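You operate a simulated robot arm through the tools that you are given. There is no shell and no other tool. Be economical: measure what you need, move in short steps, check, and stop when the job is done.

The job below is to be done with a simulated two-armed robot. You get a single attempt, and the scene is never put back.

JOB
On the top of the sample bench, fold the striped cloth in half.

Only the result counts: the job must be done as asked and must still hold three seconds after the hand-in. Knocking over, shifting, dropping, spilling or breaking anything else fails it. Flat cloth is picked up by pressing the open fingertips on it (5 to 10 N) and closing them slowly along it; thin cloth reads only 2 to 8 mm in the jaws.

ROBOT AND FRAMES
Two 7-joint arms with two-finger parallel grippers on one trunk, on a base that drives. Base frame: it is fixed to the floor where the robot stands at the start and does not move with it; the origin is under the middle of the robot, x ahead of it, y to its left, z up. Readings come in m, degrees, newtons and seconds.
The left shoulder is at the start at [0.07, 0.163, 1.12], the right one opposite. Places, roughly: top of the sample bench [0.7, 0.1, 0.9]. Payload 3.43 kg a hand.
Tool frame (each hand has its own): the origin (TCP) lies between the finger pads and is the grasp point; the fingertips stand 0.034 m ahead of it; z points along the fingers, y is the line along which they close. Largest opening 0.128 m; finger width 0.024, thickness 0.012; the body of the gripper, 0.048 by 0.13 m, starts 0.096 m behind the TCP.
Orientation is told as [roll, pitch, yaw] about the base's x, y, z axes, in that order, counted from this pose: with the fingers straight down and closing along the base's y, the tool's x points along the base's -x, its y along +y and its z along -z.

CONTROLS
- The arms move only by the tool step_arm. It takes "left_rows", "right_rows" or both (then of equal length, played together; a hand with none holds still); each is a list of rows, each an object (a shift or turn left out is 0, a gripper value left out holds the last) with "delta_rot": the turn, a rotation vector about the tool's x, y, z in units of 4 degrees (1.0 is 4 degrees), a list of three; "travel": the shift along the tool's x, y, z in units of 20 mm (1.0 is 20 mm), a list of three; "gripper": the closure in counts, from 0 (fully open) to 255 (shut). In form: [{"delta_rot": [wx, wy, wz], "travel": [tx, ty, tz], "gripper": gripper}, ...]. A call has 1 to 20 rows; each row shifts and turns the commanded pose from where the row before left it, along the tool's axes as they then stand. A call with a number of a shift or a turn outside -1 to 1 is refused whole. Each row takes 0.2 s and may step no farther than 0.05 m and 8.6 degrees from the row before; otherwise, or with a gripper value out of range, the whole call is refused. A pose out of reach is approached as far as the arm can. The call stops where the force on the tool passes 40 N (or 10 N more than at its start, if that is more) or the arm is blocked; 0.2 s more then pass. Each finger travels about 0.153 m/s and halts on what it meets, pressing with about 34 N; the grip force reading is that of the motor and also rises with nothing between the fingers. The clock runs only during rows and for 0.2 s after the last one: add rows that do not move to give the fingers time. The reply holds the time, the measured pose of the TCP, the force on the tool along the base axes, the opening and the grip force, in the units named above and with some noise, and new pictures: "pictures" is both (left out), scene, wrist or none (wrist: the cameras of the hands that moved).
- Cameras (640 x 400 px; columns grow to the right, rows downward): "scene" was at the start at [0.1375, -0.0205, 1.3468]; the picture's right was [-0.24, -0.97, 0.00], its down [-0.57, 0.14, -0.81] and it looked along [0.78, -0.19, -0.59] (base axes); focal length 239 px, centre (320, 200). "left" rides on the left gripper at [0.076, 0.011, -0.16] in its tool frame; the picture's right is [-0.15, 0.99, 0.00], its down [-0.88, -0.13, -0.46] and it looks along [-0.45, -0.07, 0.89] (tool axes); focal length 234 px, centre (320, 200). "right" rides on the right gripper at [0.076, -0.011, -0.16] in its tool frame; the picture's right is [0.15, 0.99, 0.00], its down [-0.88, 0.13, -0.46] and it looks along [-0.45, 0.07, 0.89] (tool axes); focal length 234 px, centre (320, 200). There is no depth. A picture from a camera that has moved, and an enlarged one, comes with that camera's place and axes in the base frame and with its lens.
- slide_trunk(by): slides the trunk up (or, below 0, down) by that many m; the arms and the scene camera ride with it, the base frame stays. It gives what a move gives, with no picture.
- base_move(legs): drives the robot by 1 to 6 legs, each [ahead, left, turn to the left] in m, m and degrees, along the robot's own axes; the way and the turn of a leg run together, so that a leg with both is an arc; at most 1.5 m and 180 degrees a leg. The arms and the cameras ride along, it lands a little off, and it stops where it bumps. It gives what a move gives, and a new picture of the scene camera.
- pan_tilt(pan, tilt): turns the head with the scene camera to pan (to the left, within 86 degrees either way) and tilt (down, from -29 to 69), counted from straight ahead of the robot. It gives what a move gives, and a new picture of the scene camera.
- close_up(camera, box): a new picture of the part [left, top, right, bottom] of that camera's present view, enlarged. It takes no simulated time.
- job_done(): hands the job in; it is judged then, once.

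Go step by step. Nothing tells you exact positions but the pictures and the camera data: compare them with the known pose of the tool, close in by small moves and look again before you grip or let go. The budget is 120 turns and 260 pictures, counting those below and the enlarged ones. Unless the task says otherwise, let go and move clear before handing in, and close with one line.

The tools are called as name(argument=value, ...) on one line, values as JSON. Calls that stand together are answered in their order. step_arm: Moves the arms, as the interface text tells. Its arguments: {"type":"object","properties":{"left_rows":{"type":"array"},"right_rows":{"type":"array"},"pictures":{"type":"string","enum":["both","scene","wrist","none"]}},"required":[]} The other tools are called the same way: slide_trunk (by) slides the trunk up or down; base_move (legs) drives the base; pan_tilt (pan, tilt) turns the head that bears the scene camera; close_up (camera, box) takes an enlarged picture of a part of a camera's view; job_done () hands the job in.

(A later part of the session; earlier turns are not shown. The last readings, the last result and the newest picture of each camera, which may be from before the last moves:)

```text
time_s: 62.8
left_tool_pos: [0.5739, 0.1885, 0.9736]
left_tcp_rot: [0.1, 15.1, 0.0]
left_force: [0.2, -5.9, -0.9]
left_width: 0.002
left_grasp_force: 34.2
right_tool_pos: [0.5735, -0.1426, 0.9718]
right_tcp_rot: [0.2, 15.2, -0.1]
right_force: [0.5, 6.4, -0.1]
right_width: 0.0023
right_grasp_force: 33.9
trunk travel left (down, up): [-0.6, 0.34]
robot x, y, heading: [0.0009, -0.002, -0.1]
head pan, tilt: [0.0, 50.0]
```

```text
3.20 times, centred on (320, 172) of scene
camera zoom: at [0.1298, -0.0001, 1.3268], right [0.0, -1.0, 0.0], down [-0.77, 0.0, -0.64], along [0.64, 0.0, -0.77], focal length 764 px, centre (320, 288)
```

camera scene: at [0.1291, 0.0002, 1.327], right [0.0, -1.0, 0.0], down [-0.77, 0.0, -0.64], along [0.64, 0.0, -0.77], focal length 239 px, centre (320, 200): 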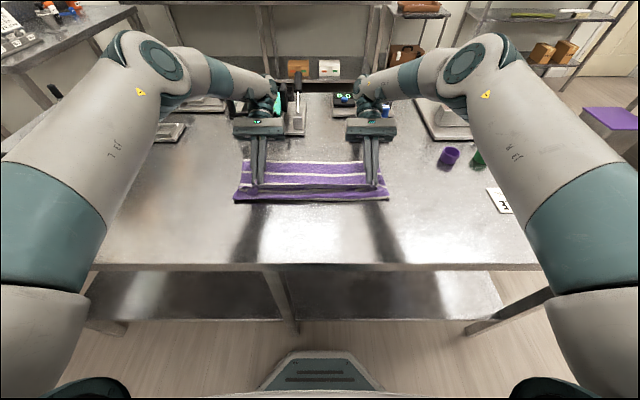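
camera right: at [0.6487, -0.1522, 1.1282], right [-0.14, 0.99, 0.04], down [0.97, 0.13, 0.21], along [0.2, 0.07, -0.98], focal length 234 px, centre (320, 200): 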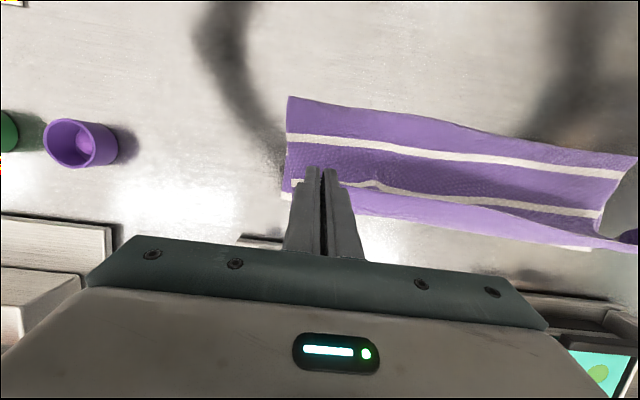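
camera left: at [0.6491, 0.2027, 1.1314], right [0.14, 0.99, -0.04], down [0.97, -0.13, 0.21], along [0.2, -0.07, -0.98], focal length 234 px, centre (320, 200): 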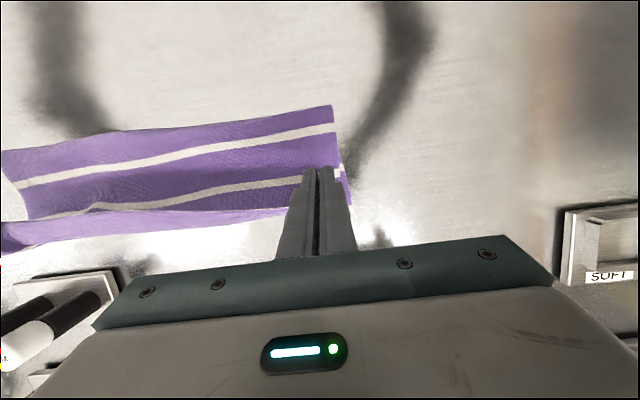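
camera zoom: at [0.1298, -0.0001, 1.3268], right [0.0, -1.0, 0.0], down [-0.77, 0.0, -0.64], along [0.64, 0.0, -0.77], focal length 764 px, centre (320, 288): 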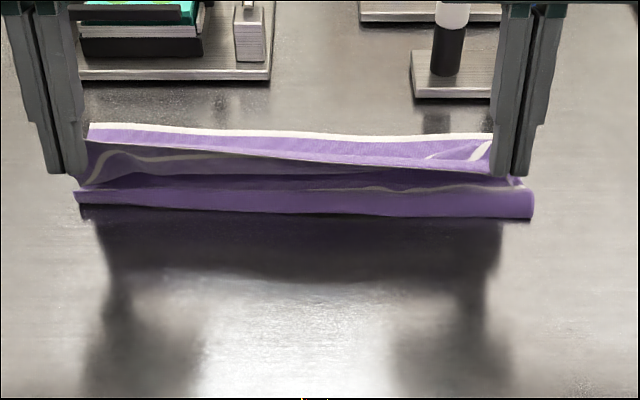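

Backing up only folded the slack forward. I'll draw the hem right back until the cloth lies nearly flat, resetting the crease before a shorter final arc.

step_arm(left_rows=[{"travel": [0.917, 0, 0.763]}, {"travel": [0.917, 0, 0.763]}, {"travel": [0.917, 0, 0.763]}, {"travel": [0.78, 0, 0.468]}, {"travel": [0.78, 0, 0.468]}, {"travel": [0.78, 0, 0.468]}, {"travel": [0.78, 0, 0.468]}, {}, {}], right_rows=[{"travel": [0.917, 0, 0.763]}, {"travel": [0.917, 0, 0.763]}, {"travel": [0.917, 0, 0.763]}, {"travel": [0.78, 0, 0.468]}, {"travel": [0.78, 0, 0.468]}, {"travel": [0.78, 0, 0.468]}, {"travel": [0.78, 0, 0.468]}, {}, {}], pictures="none")

close_up(camera="scene", box=[220, 110, 420, 235])

close_up(camera="left", box=[0, 50, 400, 300])

```text
time_s: 64.8
left_tool_pos: [0.4369, 0.1905, 0.9253]
left_tcp_rot: [0.0, 15.0, 0.0]
left_force: [0.3, -6.1, -0.7]
left_width: 0.0018
left_grasp_force: 33.7
right_tool_pos: [0.435, -0.1403, 0.921]
right_tcp_rot: [0.2, 15.2, -0.2]
right_force: [0.5, 6.5, -0.3]
right_width: 0.0021
right_grasp_force: 34.4
trunk travel left (down, up): [-0.6, 0.34]
robot x, y, heading: [-0.0016, -0.0033, 0.1]
head pan, tilt: [0.0, 50.0]
```

```text
3.20 times, centred on (320, 172) of scene
camera zoom: at [0.1293, 0.0001, 1.3269], right [0.0, -1.0, 0.0], down [-0.77, 0.0, -0.64], along [0.64, 0.0, -0.77], focal length 764 px, centre (320, 288)
```

zoom: 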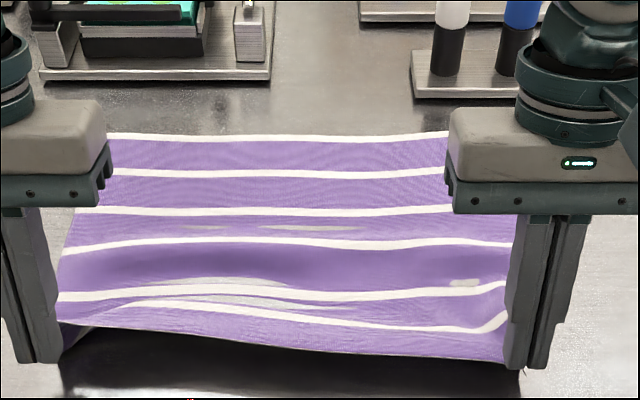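

```text
1.60 times, centred on (200, 175) of left
camera zoom: at [0.4042, 0.2016, 1.1002], right [0.14, 0.99, -0.04], down [0.97, -0.13, 0.21], along [0.2, -0.07, -0.98], focal length 375 px, centre (512, 240)
```

zoom: 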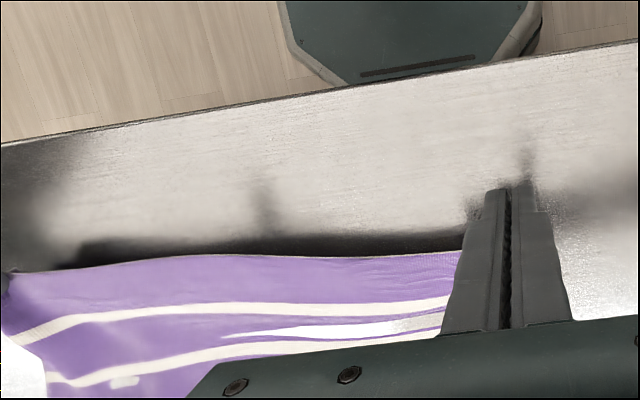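

The cloth is flat again with the midline stripe at x≈0.557 and the far edge at 0.705. Now a shorter arc with the fingers tilting to 40°.

step_arm(left_rows=[{"travel": [-0.27, 0, -0.715]}, {"travel": [-0.27, 0, -0.715]}, {"travel": [-0.55, 0, -0.93], "delta_rot": [0, 0.375, 0]}, {"travel": [-0.55, 0, -0.93], "delta_rot": [0, 0.375, 0]}, {"travel": [-0.75, 0, -0.65], "delta_rot": [0, 0.5, 0]}, {"travel": [-0.75, 0, -0.65], "delta_rot": [0, 0.5, 0]}, {"travel": [-0.92, 0, -0.52], "delta_rot": [0, 0.5, 0]}, {"travel": [-0.92, 0, -0.52], "delta_rot": [0, 0.5, 0]}, {"travel": [-0.95, 0, -0.19], "delta_rot": [0, 0.5, 0]}, {"travel": [-0.95, 0, -0.19], "delta_rot": [0, 0.5, 0]}, {"travel": [-0.96, 0, 0.025], "delta_rot": [0, 0.5, 0]}, {"travel": [-0.96, 0, 0.025], "delta_rot": [0, 0.5, 0]}, {"travel": [-0.87, 0, 0.18], "delta_rot": [0, 0.5, 0]}, {"travel": [-0.87, 0, 0.18], "delta_rot": [0, 0.5, 0]}, {}], right_rows=[{"travel": [-0.27, 0, -0.715]}, {"travel": [-0.27, 0, -0.715]}, {"travel": [-0.55, 0, -0.93], "delta_rot": [0, 0.375, 0]}, {"travel": [-0.55, 0, -0.93], "delta_rot": [0, 0.375, 0]}, {"travel": [-0.75, 0, -0.65], "delta_rot": [0, 0.5, 0]}, {"travel": [-0.75, 0, -0.65], "delta_rot": [0, 0.5, 0]}, {"travel": [-0.92, 0, -0.52], "delta_rot": [0, 0.5, 0]}, {"travel": [-0.92, 0, -0.52], "delta_rot": [0, 0.5, 0]}, {"travel": [-0.95, 0, -0.19], "delta_rot": [0, 0.5, 0]}, {"travel": [-0.95, 0, -0.19], "delta_rot": [0, 0.5, 0]}, {"travel": [-0.96, 0, 0.025], "delta_rot": [0, 0.5, 0]}, {"travel": [-0.96, 0, 0.025], "delta_rot": [0, 0.5, 0]}, {"travel": [-0.87, 0, 0.18], "delta_rot": [0, 0.5, 0]}, {"travel": [-0.87, 0, 0.18], "delta_rot": [0, 0.5, 0]}, {}], pictures="wrist")

close_up(camera="scene", box=[220, 110, 420, 235])

```text
time_s: 68.0
left_tool_pos: [0.66, 0.1913, 0.9411]
left_tcp_rot: [0.1, 38.0, 0.1]
left_force: [-0.7, -7.2, -1.4]
left_width: 0.0016
left_grasp_force: 33.7
right_tool_pos: [0.6576, -0.1412, 0.9405]
right_tcp_rot: [0.3, 38.0, 0.0]
right_force: [0.5, 7.9, -0.3]
right_width: 0.0021
right_grasp_force: 34.3
trunk travel left (down, up): [-0.6, 0.34]
robot x, y, heading: [0.0005, -0.0002, 0.2]
head pan, tilt: [0.0, 50.0]
camera right: at [0.6961, -0.1528, 1.1128], right [-0.11, 0.99, 0.09], down [0.97, 0.13, -0.18], along [-0.19, 0.07, -0.98], focal length 234 px, centre (320, 200)
camera left: at [0.6985, 0.202, 1.1148], right [0.12, 0.99, -0.09], down [0.97, -0.13, -0.18], along [-0.19, -0.07, -0.98], focal length 234 px, centre (320, 200)
```

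right: 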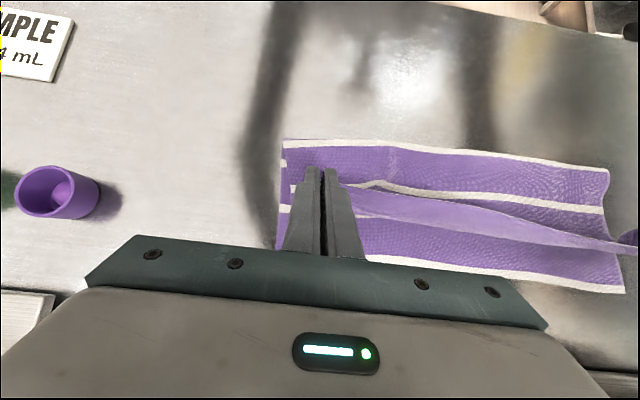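
left: 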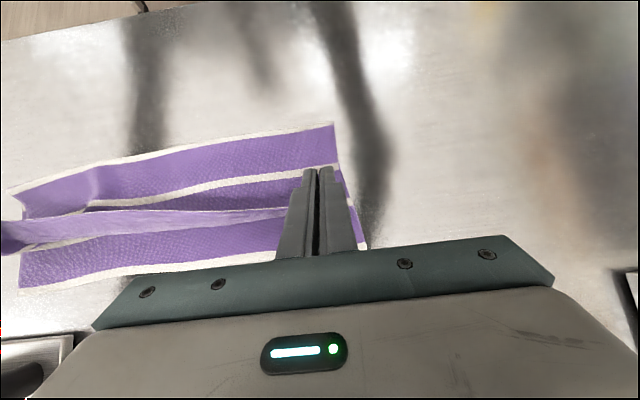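

```text
3.20 times, centred on (320, 172) of scene
camera zoom: at [0.1287, 0.0, 1.327], right [0.0, -1.0, 0.0], down [-0.77, 0.0, -0.64], along [0.64, 0.0, -0.77], focal length 764 px, centre (320, 288)
```

zoom: 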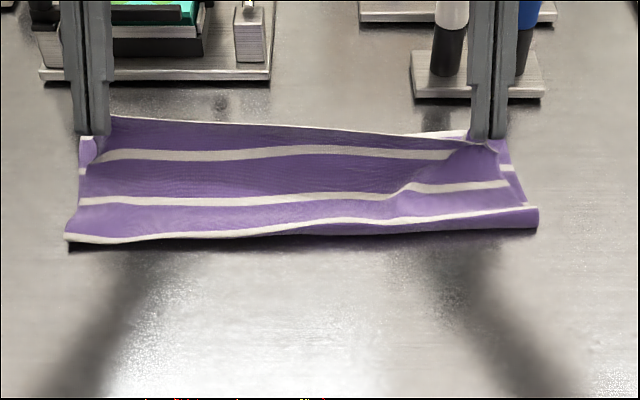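

The crease now sits right at the third stripe. I'm lowering the hem band the rest of the way.

step_arm(left_rows=[{"travel": [-0.5, 0, 0.3], "delta_rot": [0, 0.25, 0]}, {"travel": [-0.5, 0, 0.35], "delta_rot": [0, 0.25, 0]}, {"travel": [-0.4, 0, 0.2]}, {}], right_rows=[{"travel": [-0.5, 0, 0.3], "delta_rot": [0, 0.25, 0]}, {"travel": [-0.5, 0, 0.35], "delta_rot": [0, 0.25, 0]}, {"travel": [-0.4, 0, 0.2]}, {}], pictures="wrist")

close_up(camera="scene", box=[220, 110, 420, 235])

```text
time_s: 69.0
left_tool_pos: [0.6707, 0.1907, 0.9116]
left_tcp_rot: [-0.1, 40.1, 0.0]
left_force: [-0.8, -6.2, 0.4]
left_width: 0.0018
left_grasp_force: 34.0
right_tool_pos: [0.6679, -0.141, 0.9085]
right_tcp_rot: [0.2, 40.1, 0.0]
right_force: [0.5, 7.9, 1.6]
right_width: 0.0024
right_grasp_force: 34.0
trunk travel left (down, up): [-0.6, 0.34]
robot x, y, heading: [0.0019, 0.0015, 0.1]
head pan, tilt: [0.0, 50.0]
camera right: at [0.7134, -0.1528, 1.0801], right [-0.11, 0.99, 0.1], down [0.97, 0.13, -0.22], along [-0.23, 0.07, -0.97], focal length 234 px, centre (320, 200)
camera left: at [0.7158, 0.2016, 1.0835], right [0.11, 0.99, -0.09], down [0.97, -0.13, -0.22], along [-0.23, -0.07, -0.97], focal length 234 px, centre (320, 200)
```

right: 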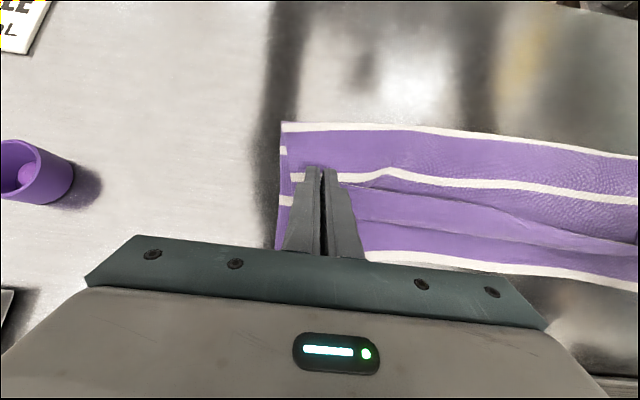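
left: 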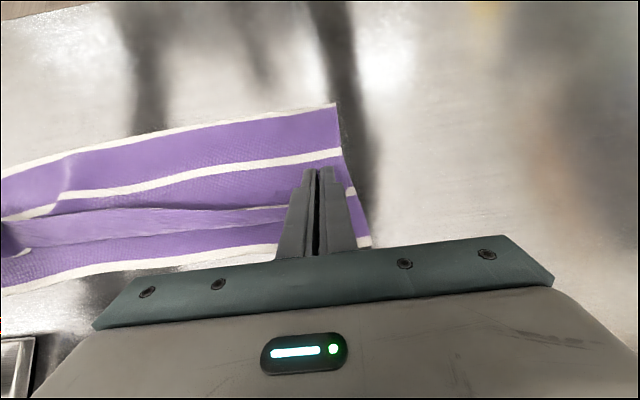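

```text
3.20 times, centred on (320, 172) of scene
camera zoom: at [0.1292, -0.0001, 1.3269], right [0.0, -1.0, 0.0], down [-0.77, 0.0, -0.64], along [0.64, 0.0, -0.77], focal length 764 px, centre (320, 288)
```

zoom: 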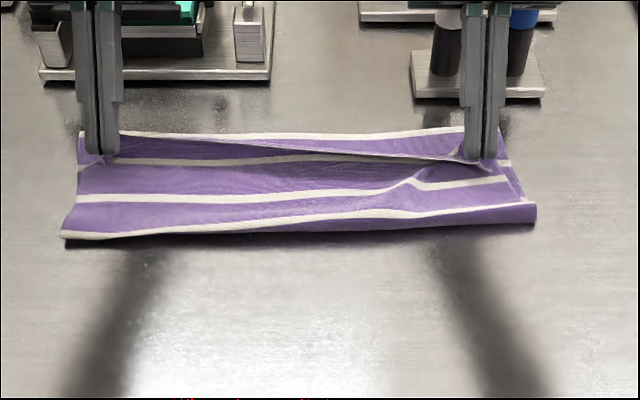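

The top layer is nearly laid, with only the hem band still turned back. I'm moving forward another 2 cm, low, to take up that turned-back length.

step_arm(left_rows=[{"travel": [-0.12, 0, -0.2], "delta_rot": [0, -0.75, 0]}, {"travel": [-0.12, 0, -0.2], "delta_rot": [0, -0.75, 0]}, {"travel": [-0.12, 0, -0.2], "delta_rot": [0, -0.75, 0]}, {"travel": [-0.12, 0, -0.2], "delta_rot": [0, -0.75, 0]}, {}], right_rows=[{"travel": [-0.12, 0, -0.2], "delta_rot": [0, -0.75, 0]}, {"travel": [-0.12, 0, -0.2], "delta_rot": [0, -0.75, 0]}, {"travel": [-0.12, 0, -0.2], "delta_rot": [0, -0.75, 0]}, {"travel": [-0.12, 0, -0.2], "delta_rot": [0, -0.75, 0]}, {}], pictures="wrist")

close_up(camera="scene", box=[220, 110, 420, 235])

```text
time_s: 70.2
left_tool_pos: [0.6896, 0.1898, 0.9175]
left_tcp_rot: [0.0, 28.0, 0.0]
left_force: [-0.2, -6.2, -0.3]
left_width: 0.0017
left_grasp_force: 33.8
right_tool_pos: [0.6875, -0.1416, 0.9157]
right_tcp_rot: [0.1, 28.3, -0.1]
right_force: [0.1, 7.1, 0.5]
right_width: 0.0021
right_grasp_force: 34.1
trunk travel left (down, up): [-0.6, 0.34]
robot x, y, heading: [0.0028, 0.0048, 0.2]
head pan, tilt: [0.0, 50.0]
camera right: at [0.695, -0.1529, 1.0921], right [-0.13, 0.99, 0.07], down [0.99, 0.13, -0.01], along [-0.02, 0.07, -1.0], focal length 234 px, centre (320, 200)
camera left: at [0.6967, 0.2008, 1.0956], right [0.13, 0.99, -0.07], down [0.99, -0.13, -0.01], along [-0.02, -0.07, -1.0], focal length 234 px, centre (320, 200)
```

right: 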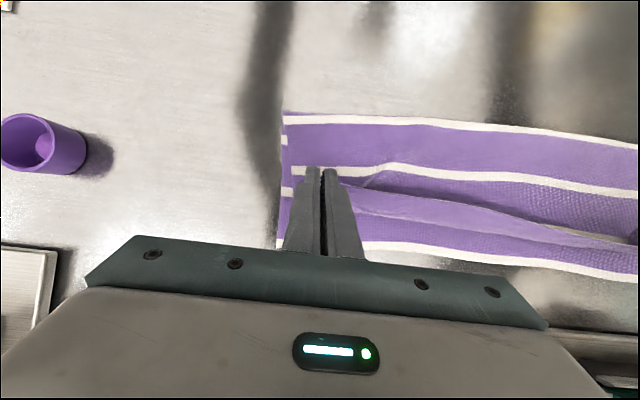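
left: 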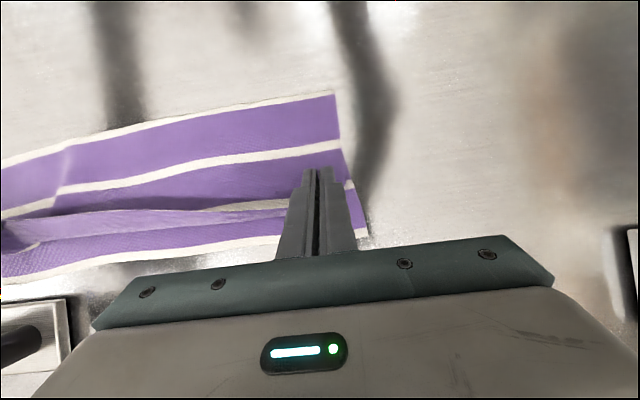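

```text
3.20 times, centred on (320, 172) of scene
camera zoom: at [0.1301, 0.0001, 1.3268], right [0.0, -1.0, 0.0], down [-0.77, 0.0, -0.64], along [0.64, 0.0, -0.77], focal length 764 px, centre (320, 288)
```

zoom: 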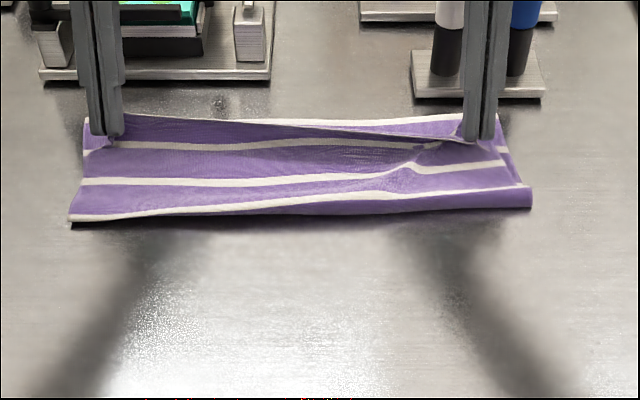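

The whole cloth slid forward 2 cm in one piece, which is fine for the fold. I'll raise the hem slightly so the layers don't drag, bring it forward until nearly taut, then release it.

step_arm(left_rows=[{"travel": [-0.05, 0, -0.74]}, {"travel": [-0.2, 0, -0.74]}, {}], right_rows=[{"travel": [-0.05, 0, -0.74]}, {"travel": [-0.2, 0, -0.74]}, {}], pictures="none")

close_up(camera="scene", box=[220, 110, 420, 235])

close_up(camera="right", box=[240, 80, 640, 330])

```text
time_s: 71.0
left_tool_pos: [0.707, 0.1899, 0.9431]
left_tcp_rot: [0.0, 28.1, 0.0]
left_force: [-0.2, -6.8, -0.7]
left_width: 0.0019
left_grasp_force: 33.9
right_tool_pos: [0.704, -0.1408, 0.9392]
right_tcp_rot: [0.1, 28.3, -0.1]
right_force: [0.7, 6.6, 0.1]
right_width: 0.0019
right_grasp_force: 33.8
trunk travel left (down, up): [-0.6, 0.34]
robot x, y, heading: [-0.0019, -0.0002, -0.2]
head pan, tilt: [0.0, 50.0]
```

```text
3.20 times, centred on (320, 172) of scene
camera zoom: at [0.1293, 0.0, 1.3269], right [0.0, -1.0, 0.0], down [-0.77, 0.0, -0.64], along [0.64, 0.0, -0.77], focal length 764 px, centre (320, 288)
```

zoom: 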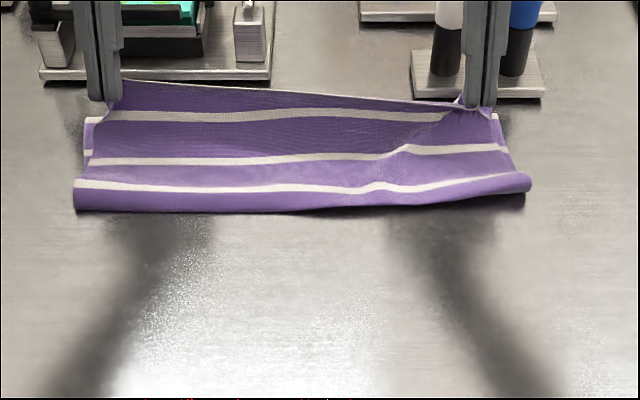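

```text
1.60 times, centred on (440, 205) of right
camera zoom: at [0.7124, -0.1529, 1.1159], right [-0.13, 0.99, 0.07], down [0.99, 0.13, -0.01], along [-0.02, 0.07, -1.0], focal length 375 px, centre (128, 192)
```

zoom: 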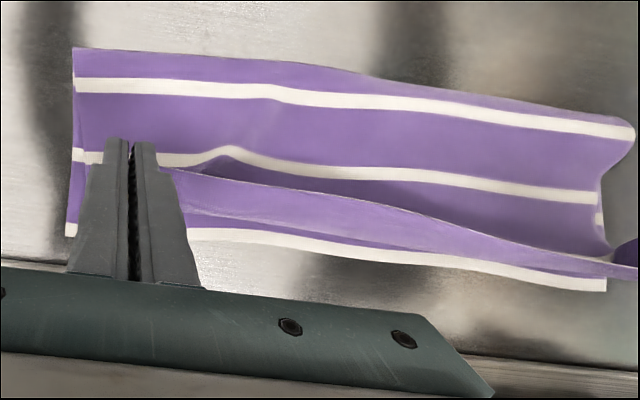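

The hem is up but the crease is being tugged again. I'm lowering straight back along the finger axis to give slack, then releasing.

step_arm(left_rows=[{"travel": [0.1, 0, 0.77]}, {"travel": [0.1, 0, 0.77]}, {}, {"gripper": 235}, {"gripper": 205}, {}, {"travel": [-0.1, 0, -0.5]}, {"travel": [-0.1, 0, -0.8]}, {"travel": [0, 0, -1]}, {"travel": [0, 0, -1]}, {}], right_rows=[{"travel": [0.1, 0, 0.77]}, {"travel": [0.1, 0, 0.77]}, {}, {"gripper": 235}, {"gripper": 205}, {}, {"travel": [-0.1, 0, -0.5]}, {"travel": [-0.1, 0, -0.8]}, {"travel": [0, 0, -1]}, {"travel": [0, 0, -1]}, {}], pictures="wrist")

close_up(camera="scene", box=[220, 110, 420, 235])

```text
time_s: 73.4
left_tool_pos: [0.7181, 0.1919, 0.9644]
left_tcp_rot: [0.1, 29.1, 0.3]
left_force: [0.7, -1.0, 0.6]
left_width: 0.0249
left_grasp_force: 0.1
left hand out of reach, approached as far as the arm can: row 10
right_tool_pos: [0.7155, -0.14, 0.9611]
right_tcp_rot: [0.1, 28.2, -0.1]
right_force: [0.9, 0.5, 0.3]
right_width: 0.0252
right_grasp_force: 0.1
right hand out of reach, approached as far as the arm can: row 10
trunk travel left (down, up): [-0.6, 0.34]
robot x, y, heading: [0.0004, 0.0012, 0.1]
head pan, tilt: [0.0, 50.0]
camera right: at [0.7254, -0.1519, 1.138], right [-0.13, 0.99, 0.07], down [0.99, 0.13, -0.01], along [-0.02, 0.07, -1.0], focal length 234 px, centre (320, 200)
camera left: at [0.7288, 0.2022, 1.1414], right [0.13, 0.99, -0.07], down [0.99, -0.13, -0.03], along [-0.04, -0.07, -1.0], focal length 234 px, centre (320, 200)
```

right: 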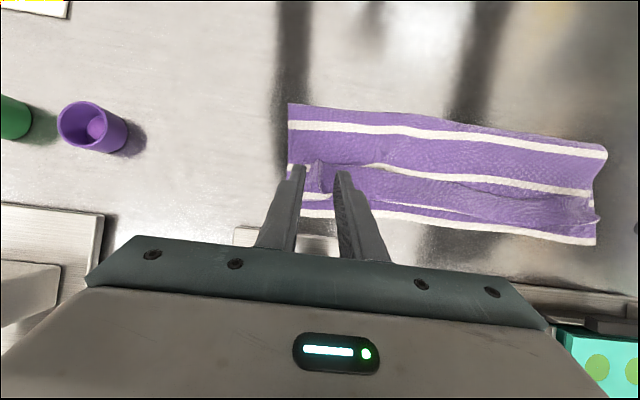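
left: 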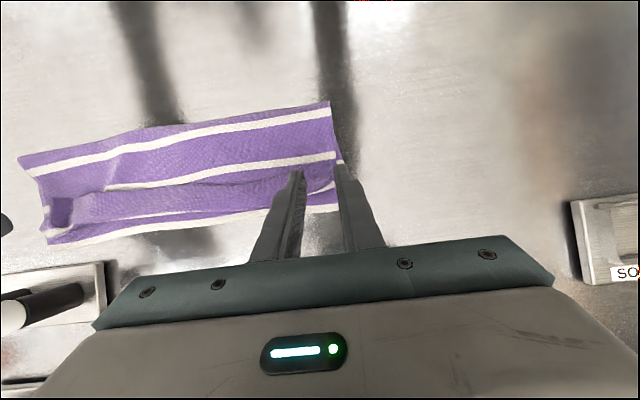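

```text
3.20 times, centred on (320, 172) of scene
camera zoom: at [0.1301, 0.0004, 1.3268], right [0.0, -1.0, 0.0], down [-0.77, 0.0, -0.64], along [0.64, 0.0, -0.77], focal length 764 px, centre (320, 288)
```

zoom: 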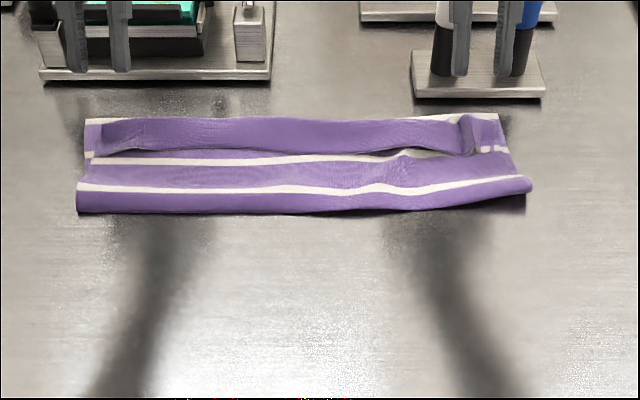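

The fold is nearly right: the crease is by the third stripe, and only a ~4 cm hem band is turned back. I'll stand the fingers upright and wide behind that hem edge, then brush it forward.

step_arm(left_rows=[{"travel": [0.45, -0.2625, 0.2], "delta_rot": [0, -0.875, 0]}, {"travel": [0.45, -0.2625, 0.2], "delta_rot": [0, -0.875, 0]}, {"travel": [0.45, -0.2625, 0.2], "delta_rot": [0, -0.875, 0]}, {"travel": [0.45, -0.2625, 0.2], "delta_rot": [0, -0.875, 0]}, {"travel": [0.45, -0.2625, 0.2], "delta_rot": [0, -0.875, 0], "gripper": 40}, {"travel": [0.45, -0.2625, 0.2], "delta_rot": [0, -0.875, 0]}, {"travel": [0.45, -0.2625, 0.2], "delta_rot": [0, -0.875, 0]}, {"travel": [0.45, -0.2625, 0.2], "delta_rot": [0, -0.875, 0]}, {}], right_rows=[{"travel": [0.44, 0.25, 0.18], "delta_rot": [0, -0.875, 0]}, {"travel": [0.44, 0.25, 0.18], "delta_rot": [0, -0.875, 0]}, {"travel": [0.44, 0.25, 0.18], "delta_rot": [0, -0.875, 0]}, {"travel": [0.44, 0.25, 0.18], "delta_rot": [0, -0.875, 0]}, {"travel": [0.44, 0.25, 0.18], "delta_rot": [0, -0.875, 0], "gripper": 40}, {"travel": [0.44, 0.25, 0.18], "delta_rot": [0, -0.875, 0]}, {"travel": [0.44, 0.25, 0.18], "delta_rot": [0, -0.875, 0]}, {"travel": [0.44, 0.25, 0.18], "delta_rot": [0, -0.875, 0]}, {}], pictures="wrist")

close_up(camera="scene", box=[220, 110, 420, 235])

```text
time_s: 75.4
left_tool_pos: [0.6474, 0.1492, 0.9603]
left_tcp_rot: [0.0, 0.1, 0.1]
left_force: [-0.7, 0.2, -0.1]
left_width: 0.108
left_grasp_force: 0.1
right_tool_pos: [0.6417, -0.1015, 0.9542]
right_tcp_rot: [0.1, 0.3, -0.2]
right_force: [-0.1, -0.1, 0.9]
right_width: 0.1079
right_grasp_force: 0.0
trunk travel left (down, up): [-0.6, 0.34]
robot x, y, heading: [-0.0041, 0.0017, 0.5]
head pan, tilt: [0.0, 50.0]
camera right: at [0.5668, -0.1132, 1.1136], right [-0.14, 0.99, 0.0], down [0.88, 0.13, 0.45], along [0.45, 0.07, -0.89], focal length 234 px, centre (320, 200)
camera left: at [0.572, 0.1604, 1.1213], right [0.15, 0.99, 0.0], down [0.88, -0.13, 0.45], along [0.45, -0.07, -0.89], focal length 234 px, centre (320, 200)
```

right: 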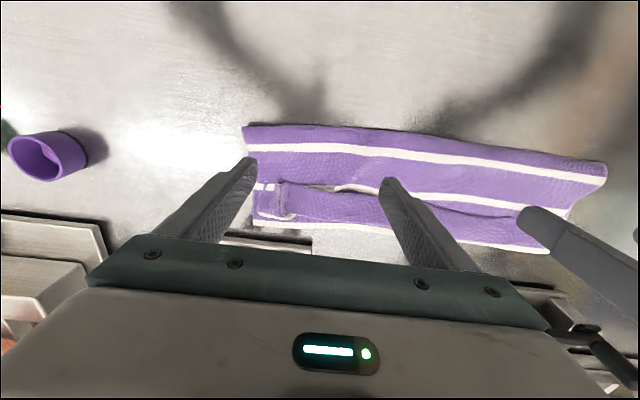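
left: 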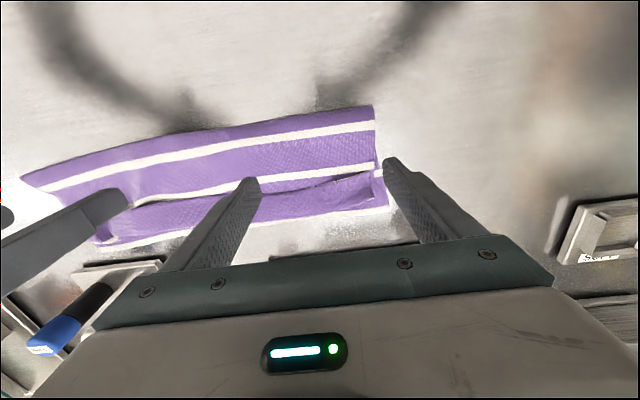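

```text
3.20 times, centred on (320, 172) of scene
camera zoom: at [0.1301, 0.0, 1.3268], right [0.0, -1.0, 0.0], down [-0.77, 0.0, -0.64], along [0.64, 0.0, -0.77], focal length 764 px, centre (320, 288)
```

zoom: 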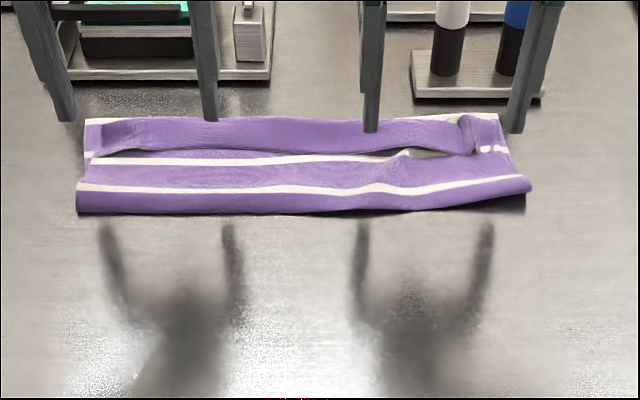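

The hem edge is at x≈0.676 all along. I'm lowering the open fingers behind it, just above the second layer.

step_arm(left_rows=[{"travel": [0, -0.25, 0.9]}, {"travel": [0, -0.25, 0.9]}, {"travel": [0, 0, 0.9]}, {"travel": [0, 0, 0.25]}, {}], right_rows=[{"travel": [-0.1, 0, 0.8]}, {"travel": [-0.1, 0, 0.8]}, {"travel": [0, 0, 0.8]}, {"travel": [0, 0, 0.25]}, {}], pictures="none")

close_up(camera="scene", box=[220, 110, 420, 235])

close_up(camera="left", box=[160, 100, 480, 300])

close_up(camera="right", box=[160, 100, 480, 300])

```text
time_s: 76.6
left_tool_pos: [0.6476, 0.1374, 0.901]
left_tcp_rot: [0.0, 0.1, -0.1]
left_force: [0.2, 0.2, -0.3]
left_width: 0.1081
left_grasp_force: 0.2
right_tool_pos: [0.6466, -0.1019, 0.9001]
right_tcp_rot: [0.1, 0.3, -0.2]
right_force: [1.0, 0.2, 0.8]
right_width: 0.1081
right_grasp_force: 0.0
trunk travel left (down, up): [-0.6, 0.34]
robot x, y, heading: [0.0013, 0.0002, -0.0]
head pan, tilt: [0.0, 50.0]
```

```text
3.20 times, centred on (320, 172) of scene
camera zoom: at [0.1295, 0.0, 1.3269], right [0.0, -1.0, 0.0], down [-0.77, 0.0, -0.64], along [0.64, 0.0, -0.77], focal length 764 px, centre (320, 288)
```

zoom: 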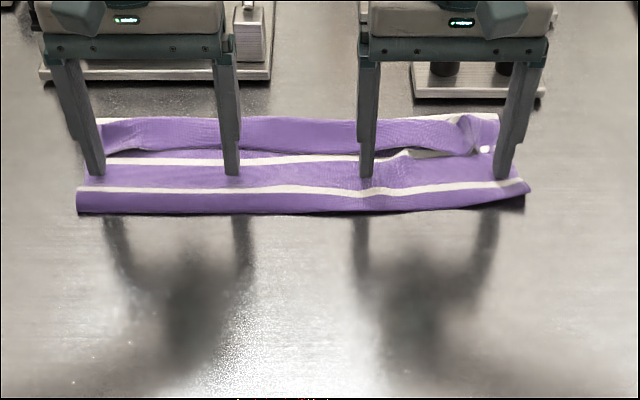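

```text
2.00 times, centred on (320, 200) of left
camera zoom: at [0.5709, 0.1484, 1.0632], right [0.15, 0.99, 0.0], down [0.88, -0.13, 0.45], along [0.45, -0.07, -0.89], focal length 468 px, centre (320, 200)
```

zoom: 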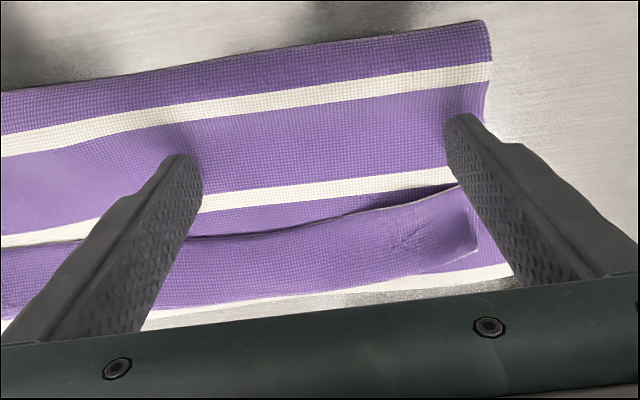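

```text
2.00 times, centred on (320, 200) of right
camera zoom: at [0.5721, -0.1124, 1.0599], right [-0.14, 0.99, 0.0], down [0.88, 0.13, 0.45], along [0.45, 0.07, -0.89], focal length 468 px, centre (320, 200)
```

zoom: 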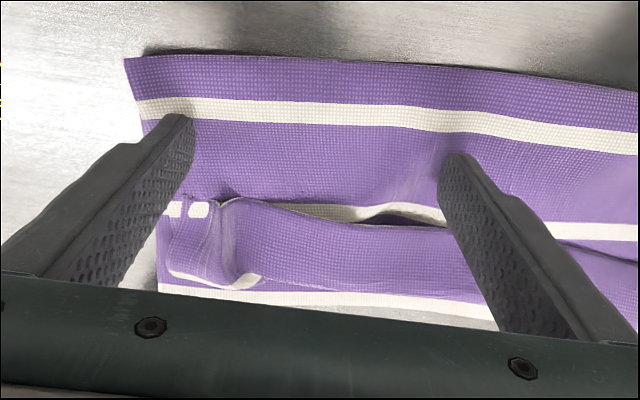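

The fingers are just behind the lifted hem. I'm brushing forward 5 cm slowly.

step_arm(left_rows=[{"travel": [-0.4, 0, 0]}, {"travel": [-0.4, 0, 0]}, {"travel": [-0.4, 0, 0]}, {"travel": [-0.4, 0, 0]}, {"travel": [-0.4, 0, 0]}, {"travel": [-0.4, 0, 0]}, {}], right_rows=[{"travel": [-0.4, 0, 0]}, {"travel": [-0.4, 0, 0]}, {"travel": [-0.4, 0, 0]}, {"travel": [-0.4, 0, 0]}, {"travel": [-0.4, 0, 0]}, {"travel": [-0.4, 0, 0]}, {}], pictures="none")

close_up(camera="scene", box=[220, 110, 420, 235])

close_up(camera="left", box=[160, 100, 480, 300])

close_up(camera="right", box=[160, 100, 480, 300])

```text
time_s: 78.2
left_tool_pos: [0.6949, 0.1383, 0.9047]
left_tcp_rot: [-0.1, 0.1, -0.1]
left_force: [0.2, 0.7, 0.2]
left_width: 0.1079
left_grasp_force: 0.0
right_tool_pos: [0.6928, -0.1019, 0.8987]
right_tcp_rot: [0.2, 0.2, -0.3]
right_force: [0.3, -0.7, 0.0]
right_width: 0.1078
right_grasp_force: 0.1
trunk travel left (down, up): [-0.6, 0.34]
robot x, y, heading: [0.001, -0.0002, -0.1]
head pan, tilt: [0.0, 50.0]
```

```text
3.20 times, centred on (320, 172) of scene
camera zoom: at [0.1293, 0.0, 1.3269], right [0.0, -1.0, 0.0], down [-0.77, 0.0, -0.64], along [0.64, 0.0, -0.77], focal length 764 px, centre (320, 288)
```

zoom: 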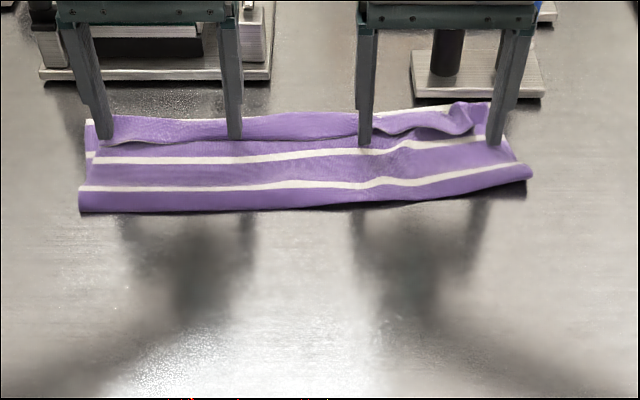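

```text
2.00 times, centred on (320, 200) of left
camera zoom: at [0.6183, 0.1491, 1.0651], right [0.15, 0.99, 0.0], down [0.88, -0.13, 0.45], along [0.45, -0.07, -0.89], focal length 468 px, centre (320, 200)
```

zoom: 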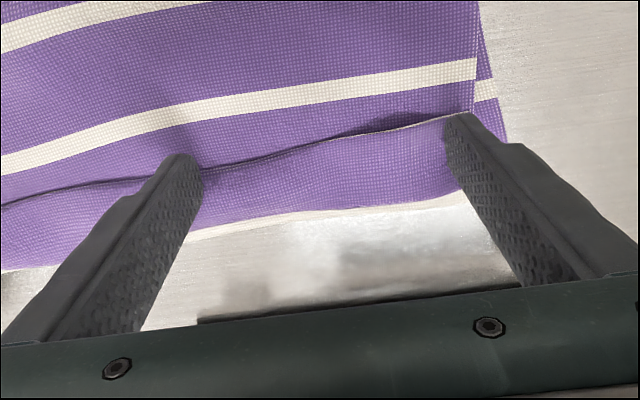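

```text
2.00 times, centred on (320, 200) of right
camera zoom: at [0.6181, -0.1127, 1.059], right [-0.14, 0.99, 0.0], down [0.88, 0.13, 0.45], along [0.45, 0.07, -0.89], focal length 468 px, centre (320, 200)
```

zoom: 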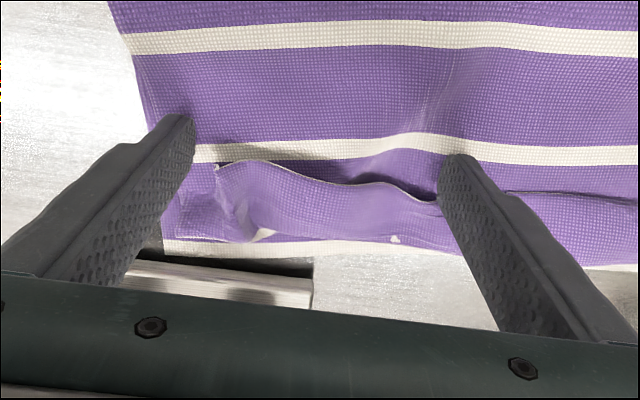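

The brushing is rolling the band forward without dragging the rest much. I'm continuing.

step_arm(left_rows=[{"travel": [-0.4, 0, 0.1]}, {"travel": [-0.4, 0, 0.05]}, {"travel": [-0.4, 0, 0]}, {"travel": [-0.4, 0, 0]}, {}], right_rows=[{"travel": [-0.4, 0, 0]}, {"travel": [-0.4, 0, 0]}, {"travel": [-0.4, 0, 0]}, {"travel": [-0.4, 0, 0]}, {}], pictures="none")

close_up(camera="scene", box=[220, 110, 420, 235])

close_up(camera="left", box=[160, 100, 480, 300])

close_up(camera="right", box=[160, 100, 480, 300])

```text
time_s: 79.4
left_tool_pos: [0.726, 0.1391, 0.9021]
left_tcp_rot: [0.0, 0.1, 0.0]
left_force: [0.5, -0.8, -0.5]
left_width: 0.108
left_grasp_force: 0.0
right_tool_pos: [0.7266, -0.1013, 0.9021]
right_tcp_rot: [0.2, 0.2, -0.2]
right_force: [-1.0, 0.4, 0.7]
right_width: 0.1081
right_grasp_force: 0.1
trunk travel left (down, up): [-0.6, 0.34]
robot x, y, heading: [0.0008, 0.0017, -0.0]
head pan, tilt: [0.0, 50.0]
```

```text
3.20 times, centred on (320, 172) of scene
camera zoom: at [0.1293, 0.0001, 1.3269], right [0.0, -1.0, 0.0], down [-0.77, 0.0, -0.64], along [0.64, 0.0, -0.77], focal length 764 px, centre (320, 288)
```

zoom: 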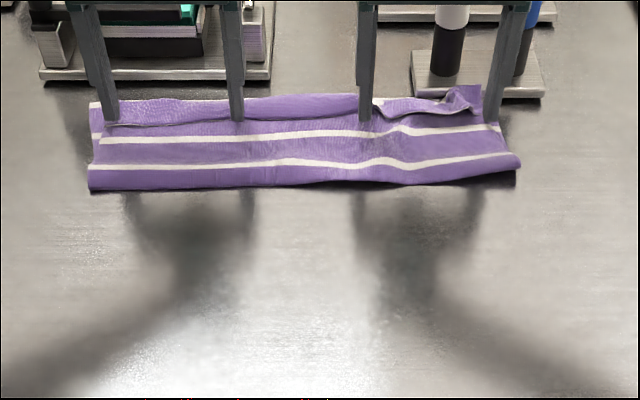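

```text
2.00 times, centred on (320, 200) of left
camera zoom: at [0.65, 0.1496, 1.0621], right [0.15, 0.99, 0.0], down [0.88, -0.13, 0.45], along [0.45, -0.07, -0.89], focal length 468 px, centre (320, 200)
```

zoom: 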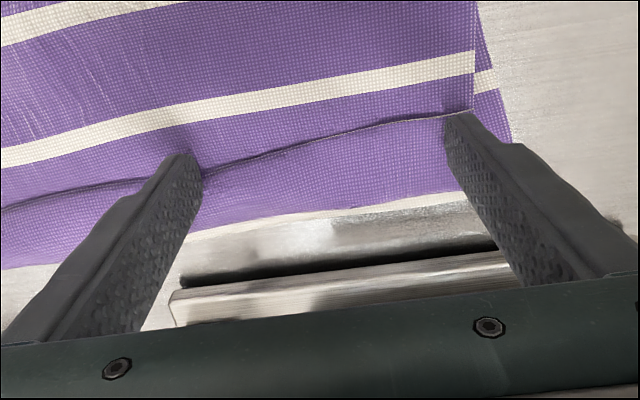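

```text
2.00 times, centred on (320, 200) of right
camera zoom: at [0.6505, -0.1141, 1.0612], right [-0.14, 0.99, 0.0], down [0.88, 0.13, 0.45], along [0.45, 0.07, -0.89], focal length 468 px, centre (320, 200)
```

zoom: 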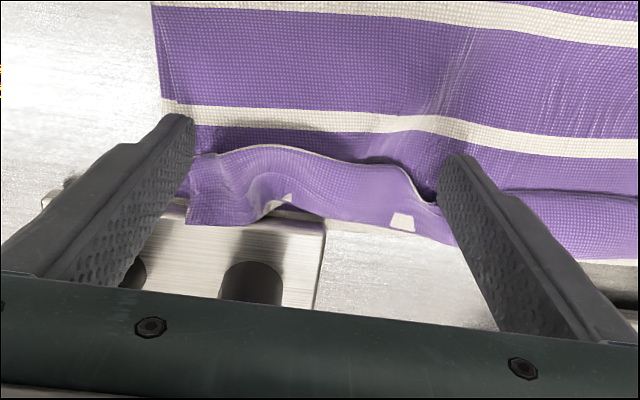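

The whole cloth is now just sliding toward the racks, so I stop here. I'll press on the two-layer area with both hands, draw the cloth back a few centimetres, then brush with one hand anchoring.

step_arm(left_rows=[{"travel": [0.2, 0, -0.6]}, {"travel": [0.6, 0, -0.6]}, {"travel": [0.8, 0, 0]}, {"travel": [0.75, 0, 0]}, {"travel": [0, 0, 0.7]}, {"travel": [0, 0, 0.4]}, {"travel": [0, 0, 0.15]}, {}], right_rows=[{"travel": [0.2, 0, -0.6]}, {"travel": [0.6, 0, -0.6]}, {"travel": [0.8, 0, 0]}, {"travel": [0.75, 0, 0]}, {"travel": [0, 0, 0.7]}, {"travel": [0, 0, 0.4]}, {"travel": [0, 0, 0.15]}, {}], pictures="none")

close_up(camera="scene", box=[220, 110, 420, 235])

```text
time_s: 81.2
left_tool_pos: [0.6809, 0.1393, 0.899]
left_tcp_rot: [0.0, 0.0, 0.0]
left_force: [-0.5, 0.3, 0.7]
left_width: 0.1078
left_grasp_force: 0.1
right_tool_pos: [0.6792, -0.1013, 0.8976]
right_tcp_rot: [0.1, 0.2, -0.3]
right_force: [-0.4, -0.2, 0.9]
right_width: 0.1078
right_grasp_force: 0.1
trunk travel left (down, up): [-0.6, 0.34]
robot x, y, heading: [0.0018, -0.0033, 0.0]
head pan, tilt: [0.0, 50.0]
```

```text
3.20 times, centred on (320, 172) of scene
camera zoom: at [0.1294, 0.0001, 1.3269], right [0.0, -1.0, 0.0], down [-0.77, 0.0, -0.64], along [0.64, 0.0, -0.77], focal length 764 px, centre (320, 288)
```

zoom: 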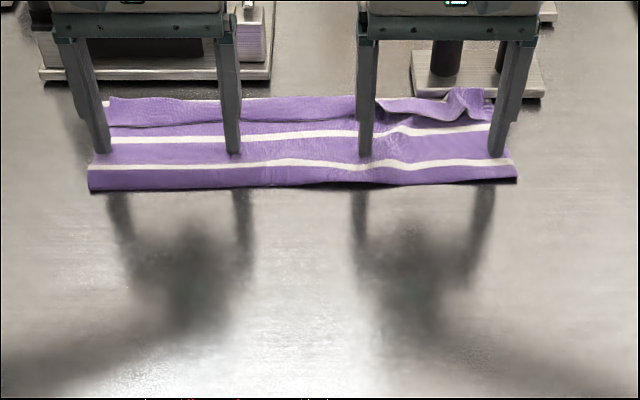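

The fingertips are just at the cloth. I'm pressing lightly and drawing back.

step_arm(left_rows=[{"travel": [0, 0, 0.1]}, {"travel": [0, 0, 0.05]}, {}], right_rows=[{"travel": [0, 0, 0.1]}, {}, {}], pictures="none")

```text
time_s: 82.0
left_tool_pos: [0.6808, 0.1389, 0.8977]
left_tcp_rot: [0.0, 0.0, 0.0]
left_force: [-0.5, -0.4, 0.6]
left_width: 0.1077
left_grasp_force: 0.0
right_tool_pos: [0.6794, -0.101, 0.8963]
right_tcp_rot: [0.1, 0.2, -0.2]
right_force: [-0.1, -1.0, 7.1]
right_width: 0.1084
right_grasp_force: 0.9
trunk travel left (down, up): [-0.6, 0.34]
robot x, y, heading: [0.0014, 0.0005, 0.3]
head pan, tilt: [0.0, 50.0]
```

step_arm(left_rows=[{"travel": [0, 0, 0.08]}, {"travel": [0, 0, 0.02]}, {"travel": [0.4, 0, 0]}, {"travel": [0.4, 0, 0]}, {"travel": [0.4, 0, 0]}, {"travel": [0.4, 0, 0]}, {"travel": [0.4, 0, 0]}, {"travel": [0.4, 0, 0]}, {"travel": [0.4, 0, 0]}, {"travel": [0.4, 0, 0]}, {}], right_rows=[{}, {}, {"travel": [0.4, 0, 0]}, {"travel": [0.4, 0, 0]}, {"travel": [0.4, 0, 0]}, {"travel": [0.4, 0, 0]}, {"travel": [0.4, 0, 0]}, {"travel": [0.4, 0, 0]}, {"travel": [0.4, 0, 0]}, {"travel": [0.4, 0, 0]}, {}], pictures="none")

close_up(camera="scene", box=[220, 110, 420, 235])

```text
time_s: 84.4
left_tool_pos: [0.6153, 0.1398, 0.897]
left_tcp_rot: [-0.1, -0.1, 0.1]
left_force: [5.9, 1.2, 30.5]
left_width: 0.1085
left_grasp_force: 0.2
right_tool_pos: [0.6139, -0.1024, 0.8978]
right_tcp_rot: [0.1, 0.0, -0.1]
right_force: [0.4, 0.4, 0.8]
right_width: 0.108
right_grasp_force: 0.0
trunk travel left (down, up): [-0.6, 0.34]
robot x, y, heading: [0.0014, -0.0012, -0.1]
head pan, tilt: [0.0, 50.0]
```

```text
3.20 times, centred on (320, 172) of scene
camera zoom: at [0.1269, -0.0009, 1.3273], right [0.0, -1.0, 0.0], down [-0.76, 0.0, -0.64], along [0.64, 0.0, -0.76], focal length 764 px, centre (320, 288)
```

zoom: 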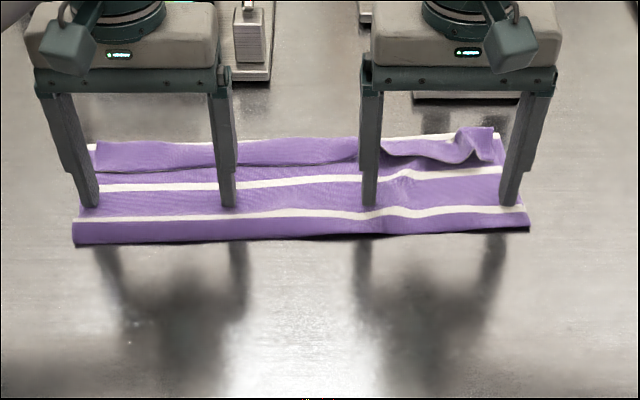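

The whole folded cloth came back intact by 6.5 cm. Now the left hand anchors near the middle while the right brushes the right half of the hem band.

step_arm(left_rows=[{"travel": [0, 0, -0.5]}, {"travel": [0, -0.9, 0]}, {"travel": [0, -0.9, 0]}, {"travel": [0, -0.9, 0]}, {"travel": [0, -0.9, 0]}, {"travel": [0, 0, 0.35]}, {"travel": [0, 0, 0.1]}, {}], right_rows=[{"travel": [0, 0, -0.3]}, {"travel": [-0.5, 0, 0]}, {"travel": [-0.5, 0, 0]}, {}, {"travel": [0, 0, 0.2]}, {}, {}, {}], pictures="none")

close_up(camera="right", box=[160, 100, 480, 300])

```text
time_s: 86.2
left_tool_pos: [0.6151, 0.0671, 0.8964]
left_tcp_rot: [0.0, 0.1, 0.1]
left_force: [0.2, -0.4, 3.2]
left_width: 0.1078
left_grasp_force: 0.1
right_tool_pos: [0.6343, -0.1023, 0.8984]
right_tcp_rot: [0.1, 0.2, -0.1]
right_force: [-0.5, -0.4, 0.6]
right_width: 0.108
right_grasp_force: 0.1
trunk travel left (down, up): [-0.6, 0.34]
robot x, y, heading: [-0.001, 0.0008, -0.2]
head pan, tilt: [0.0, 50.0]
```

```text
2.00 times, centred on (320, 200) of right
camera zoom: at [0.5586, -0.1131, 1.0582], right [-0.14, 0.99, 0.0], down [0.88, 0.13, 0.45], along [0.45, 0.07, -0.89], focal length 468 px, centre (320, 200)
```

zoom: 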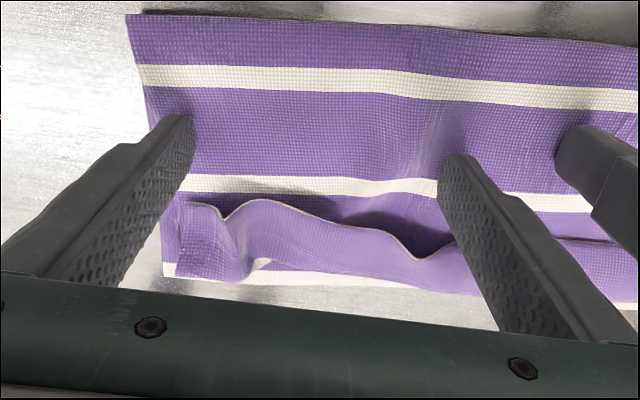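

The band's hem is standing up on the right. I'm pressing the anchor a bit more and pushing the band over with the right hand.

step_arm(left_rows=[{"travel": [0, 0, 0.05]}, {}, {}, {}, {}, {}, {}, {}, {}, {}], right_rows=[{}, {"travel": [-0.4, 0, -0.03]}, {"travel": [-0.4, 0, -0.03]}, {"travel": [-0.4, 0, -0.03]}, {"travel": [-0.4, 0, -0.03]}, {"travel": [-0.4, 0, 0]}, {"travel": [-0.4, 0, 0]}, {"travel": [-0.4, 0, 0]}, {"travel": [-0.4, 0, 0]}, {}], pictures="none")

close_up(camera="right", box=[160, 100, 480, 300])

close_up(camera="scene", box=[220, 110, 420, 235])

```text
time_s: 88.4
left_tool_pos: [0.6145, 0.0671, 0.8954]
left_tcp_rot: [0.1, 0.0, -0.1]
left_force: [1.5, 1.1, 16.8]
left_width: 0.1077
left_grasp_force: 0.1
right_tool_pos: [0.6977, -0.101, 0.9009]
right_tcp_rot: [0.1, 0.2, -0.1]
right_force: [0.4, 0.0, -0.3]
right_width: 0.1079
right_grasp_force: 0.0
trunk travel left (down, up): [-0.6, 0.34]
robot x, y, heading: [0.0005, 0.0011, -0.0]
head pan, tilt: [0.0, 50.0]
```

```text
2.00 times, centred on (320, 200) of right
camera zoom: at [0.6221, -0.1132, 1.0608], right [-0.14, 0.99, 0.0], down [0.88, 0.13, 0.45], along [0.45, 0.07, -0.89], focal length 468 px, centre (320, 200)
```

zoom: 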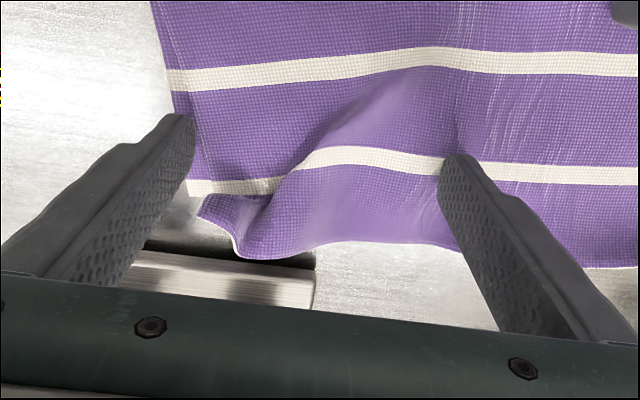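

```text
3.20 times, centred on (320, 172) of scene
camera zoom: at [0.128, 0.0001, 1.3271], right [0.0, -1.0, 0.0], down [-0.77, 0.0, -0.64], along [0.64, 0.0, -0.77], focal length 764 px, centre (320, 288)
```

zoom: 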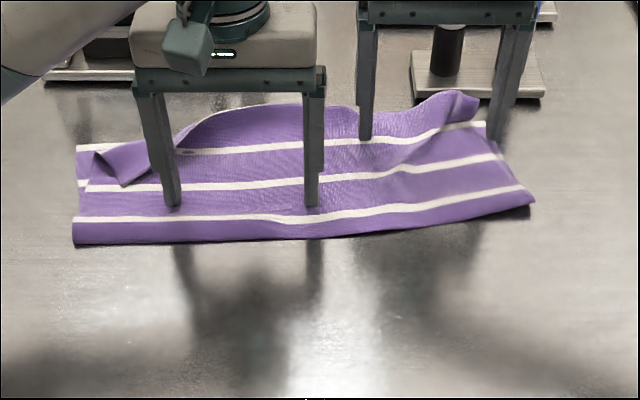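

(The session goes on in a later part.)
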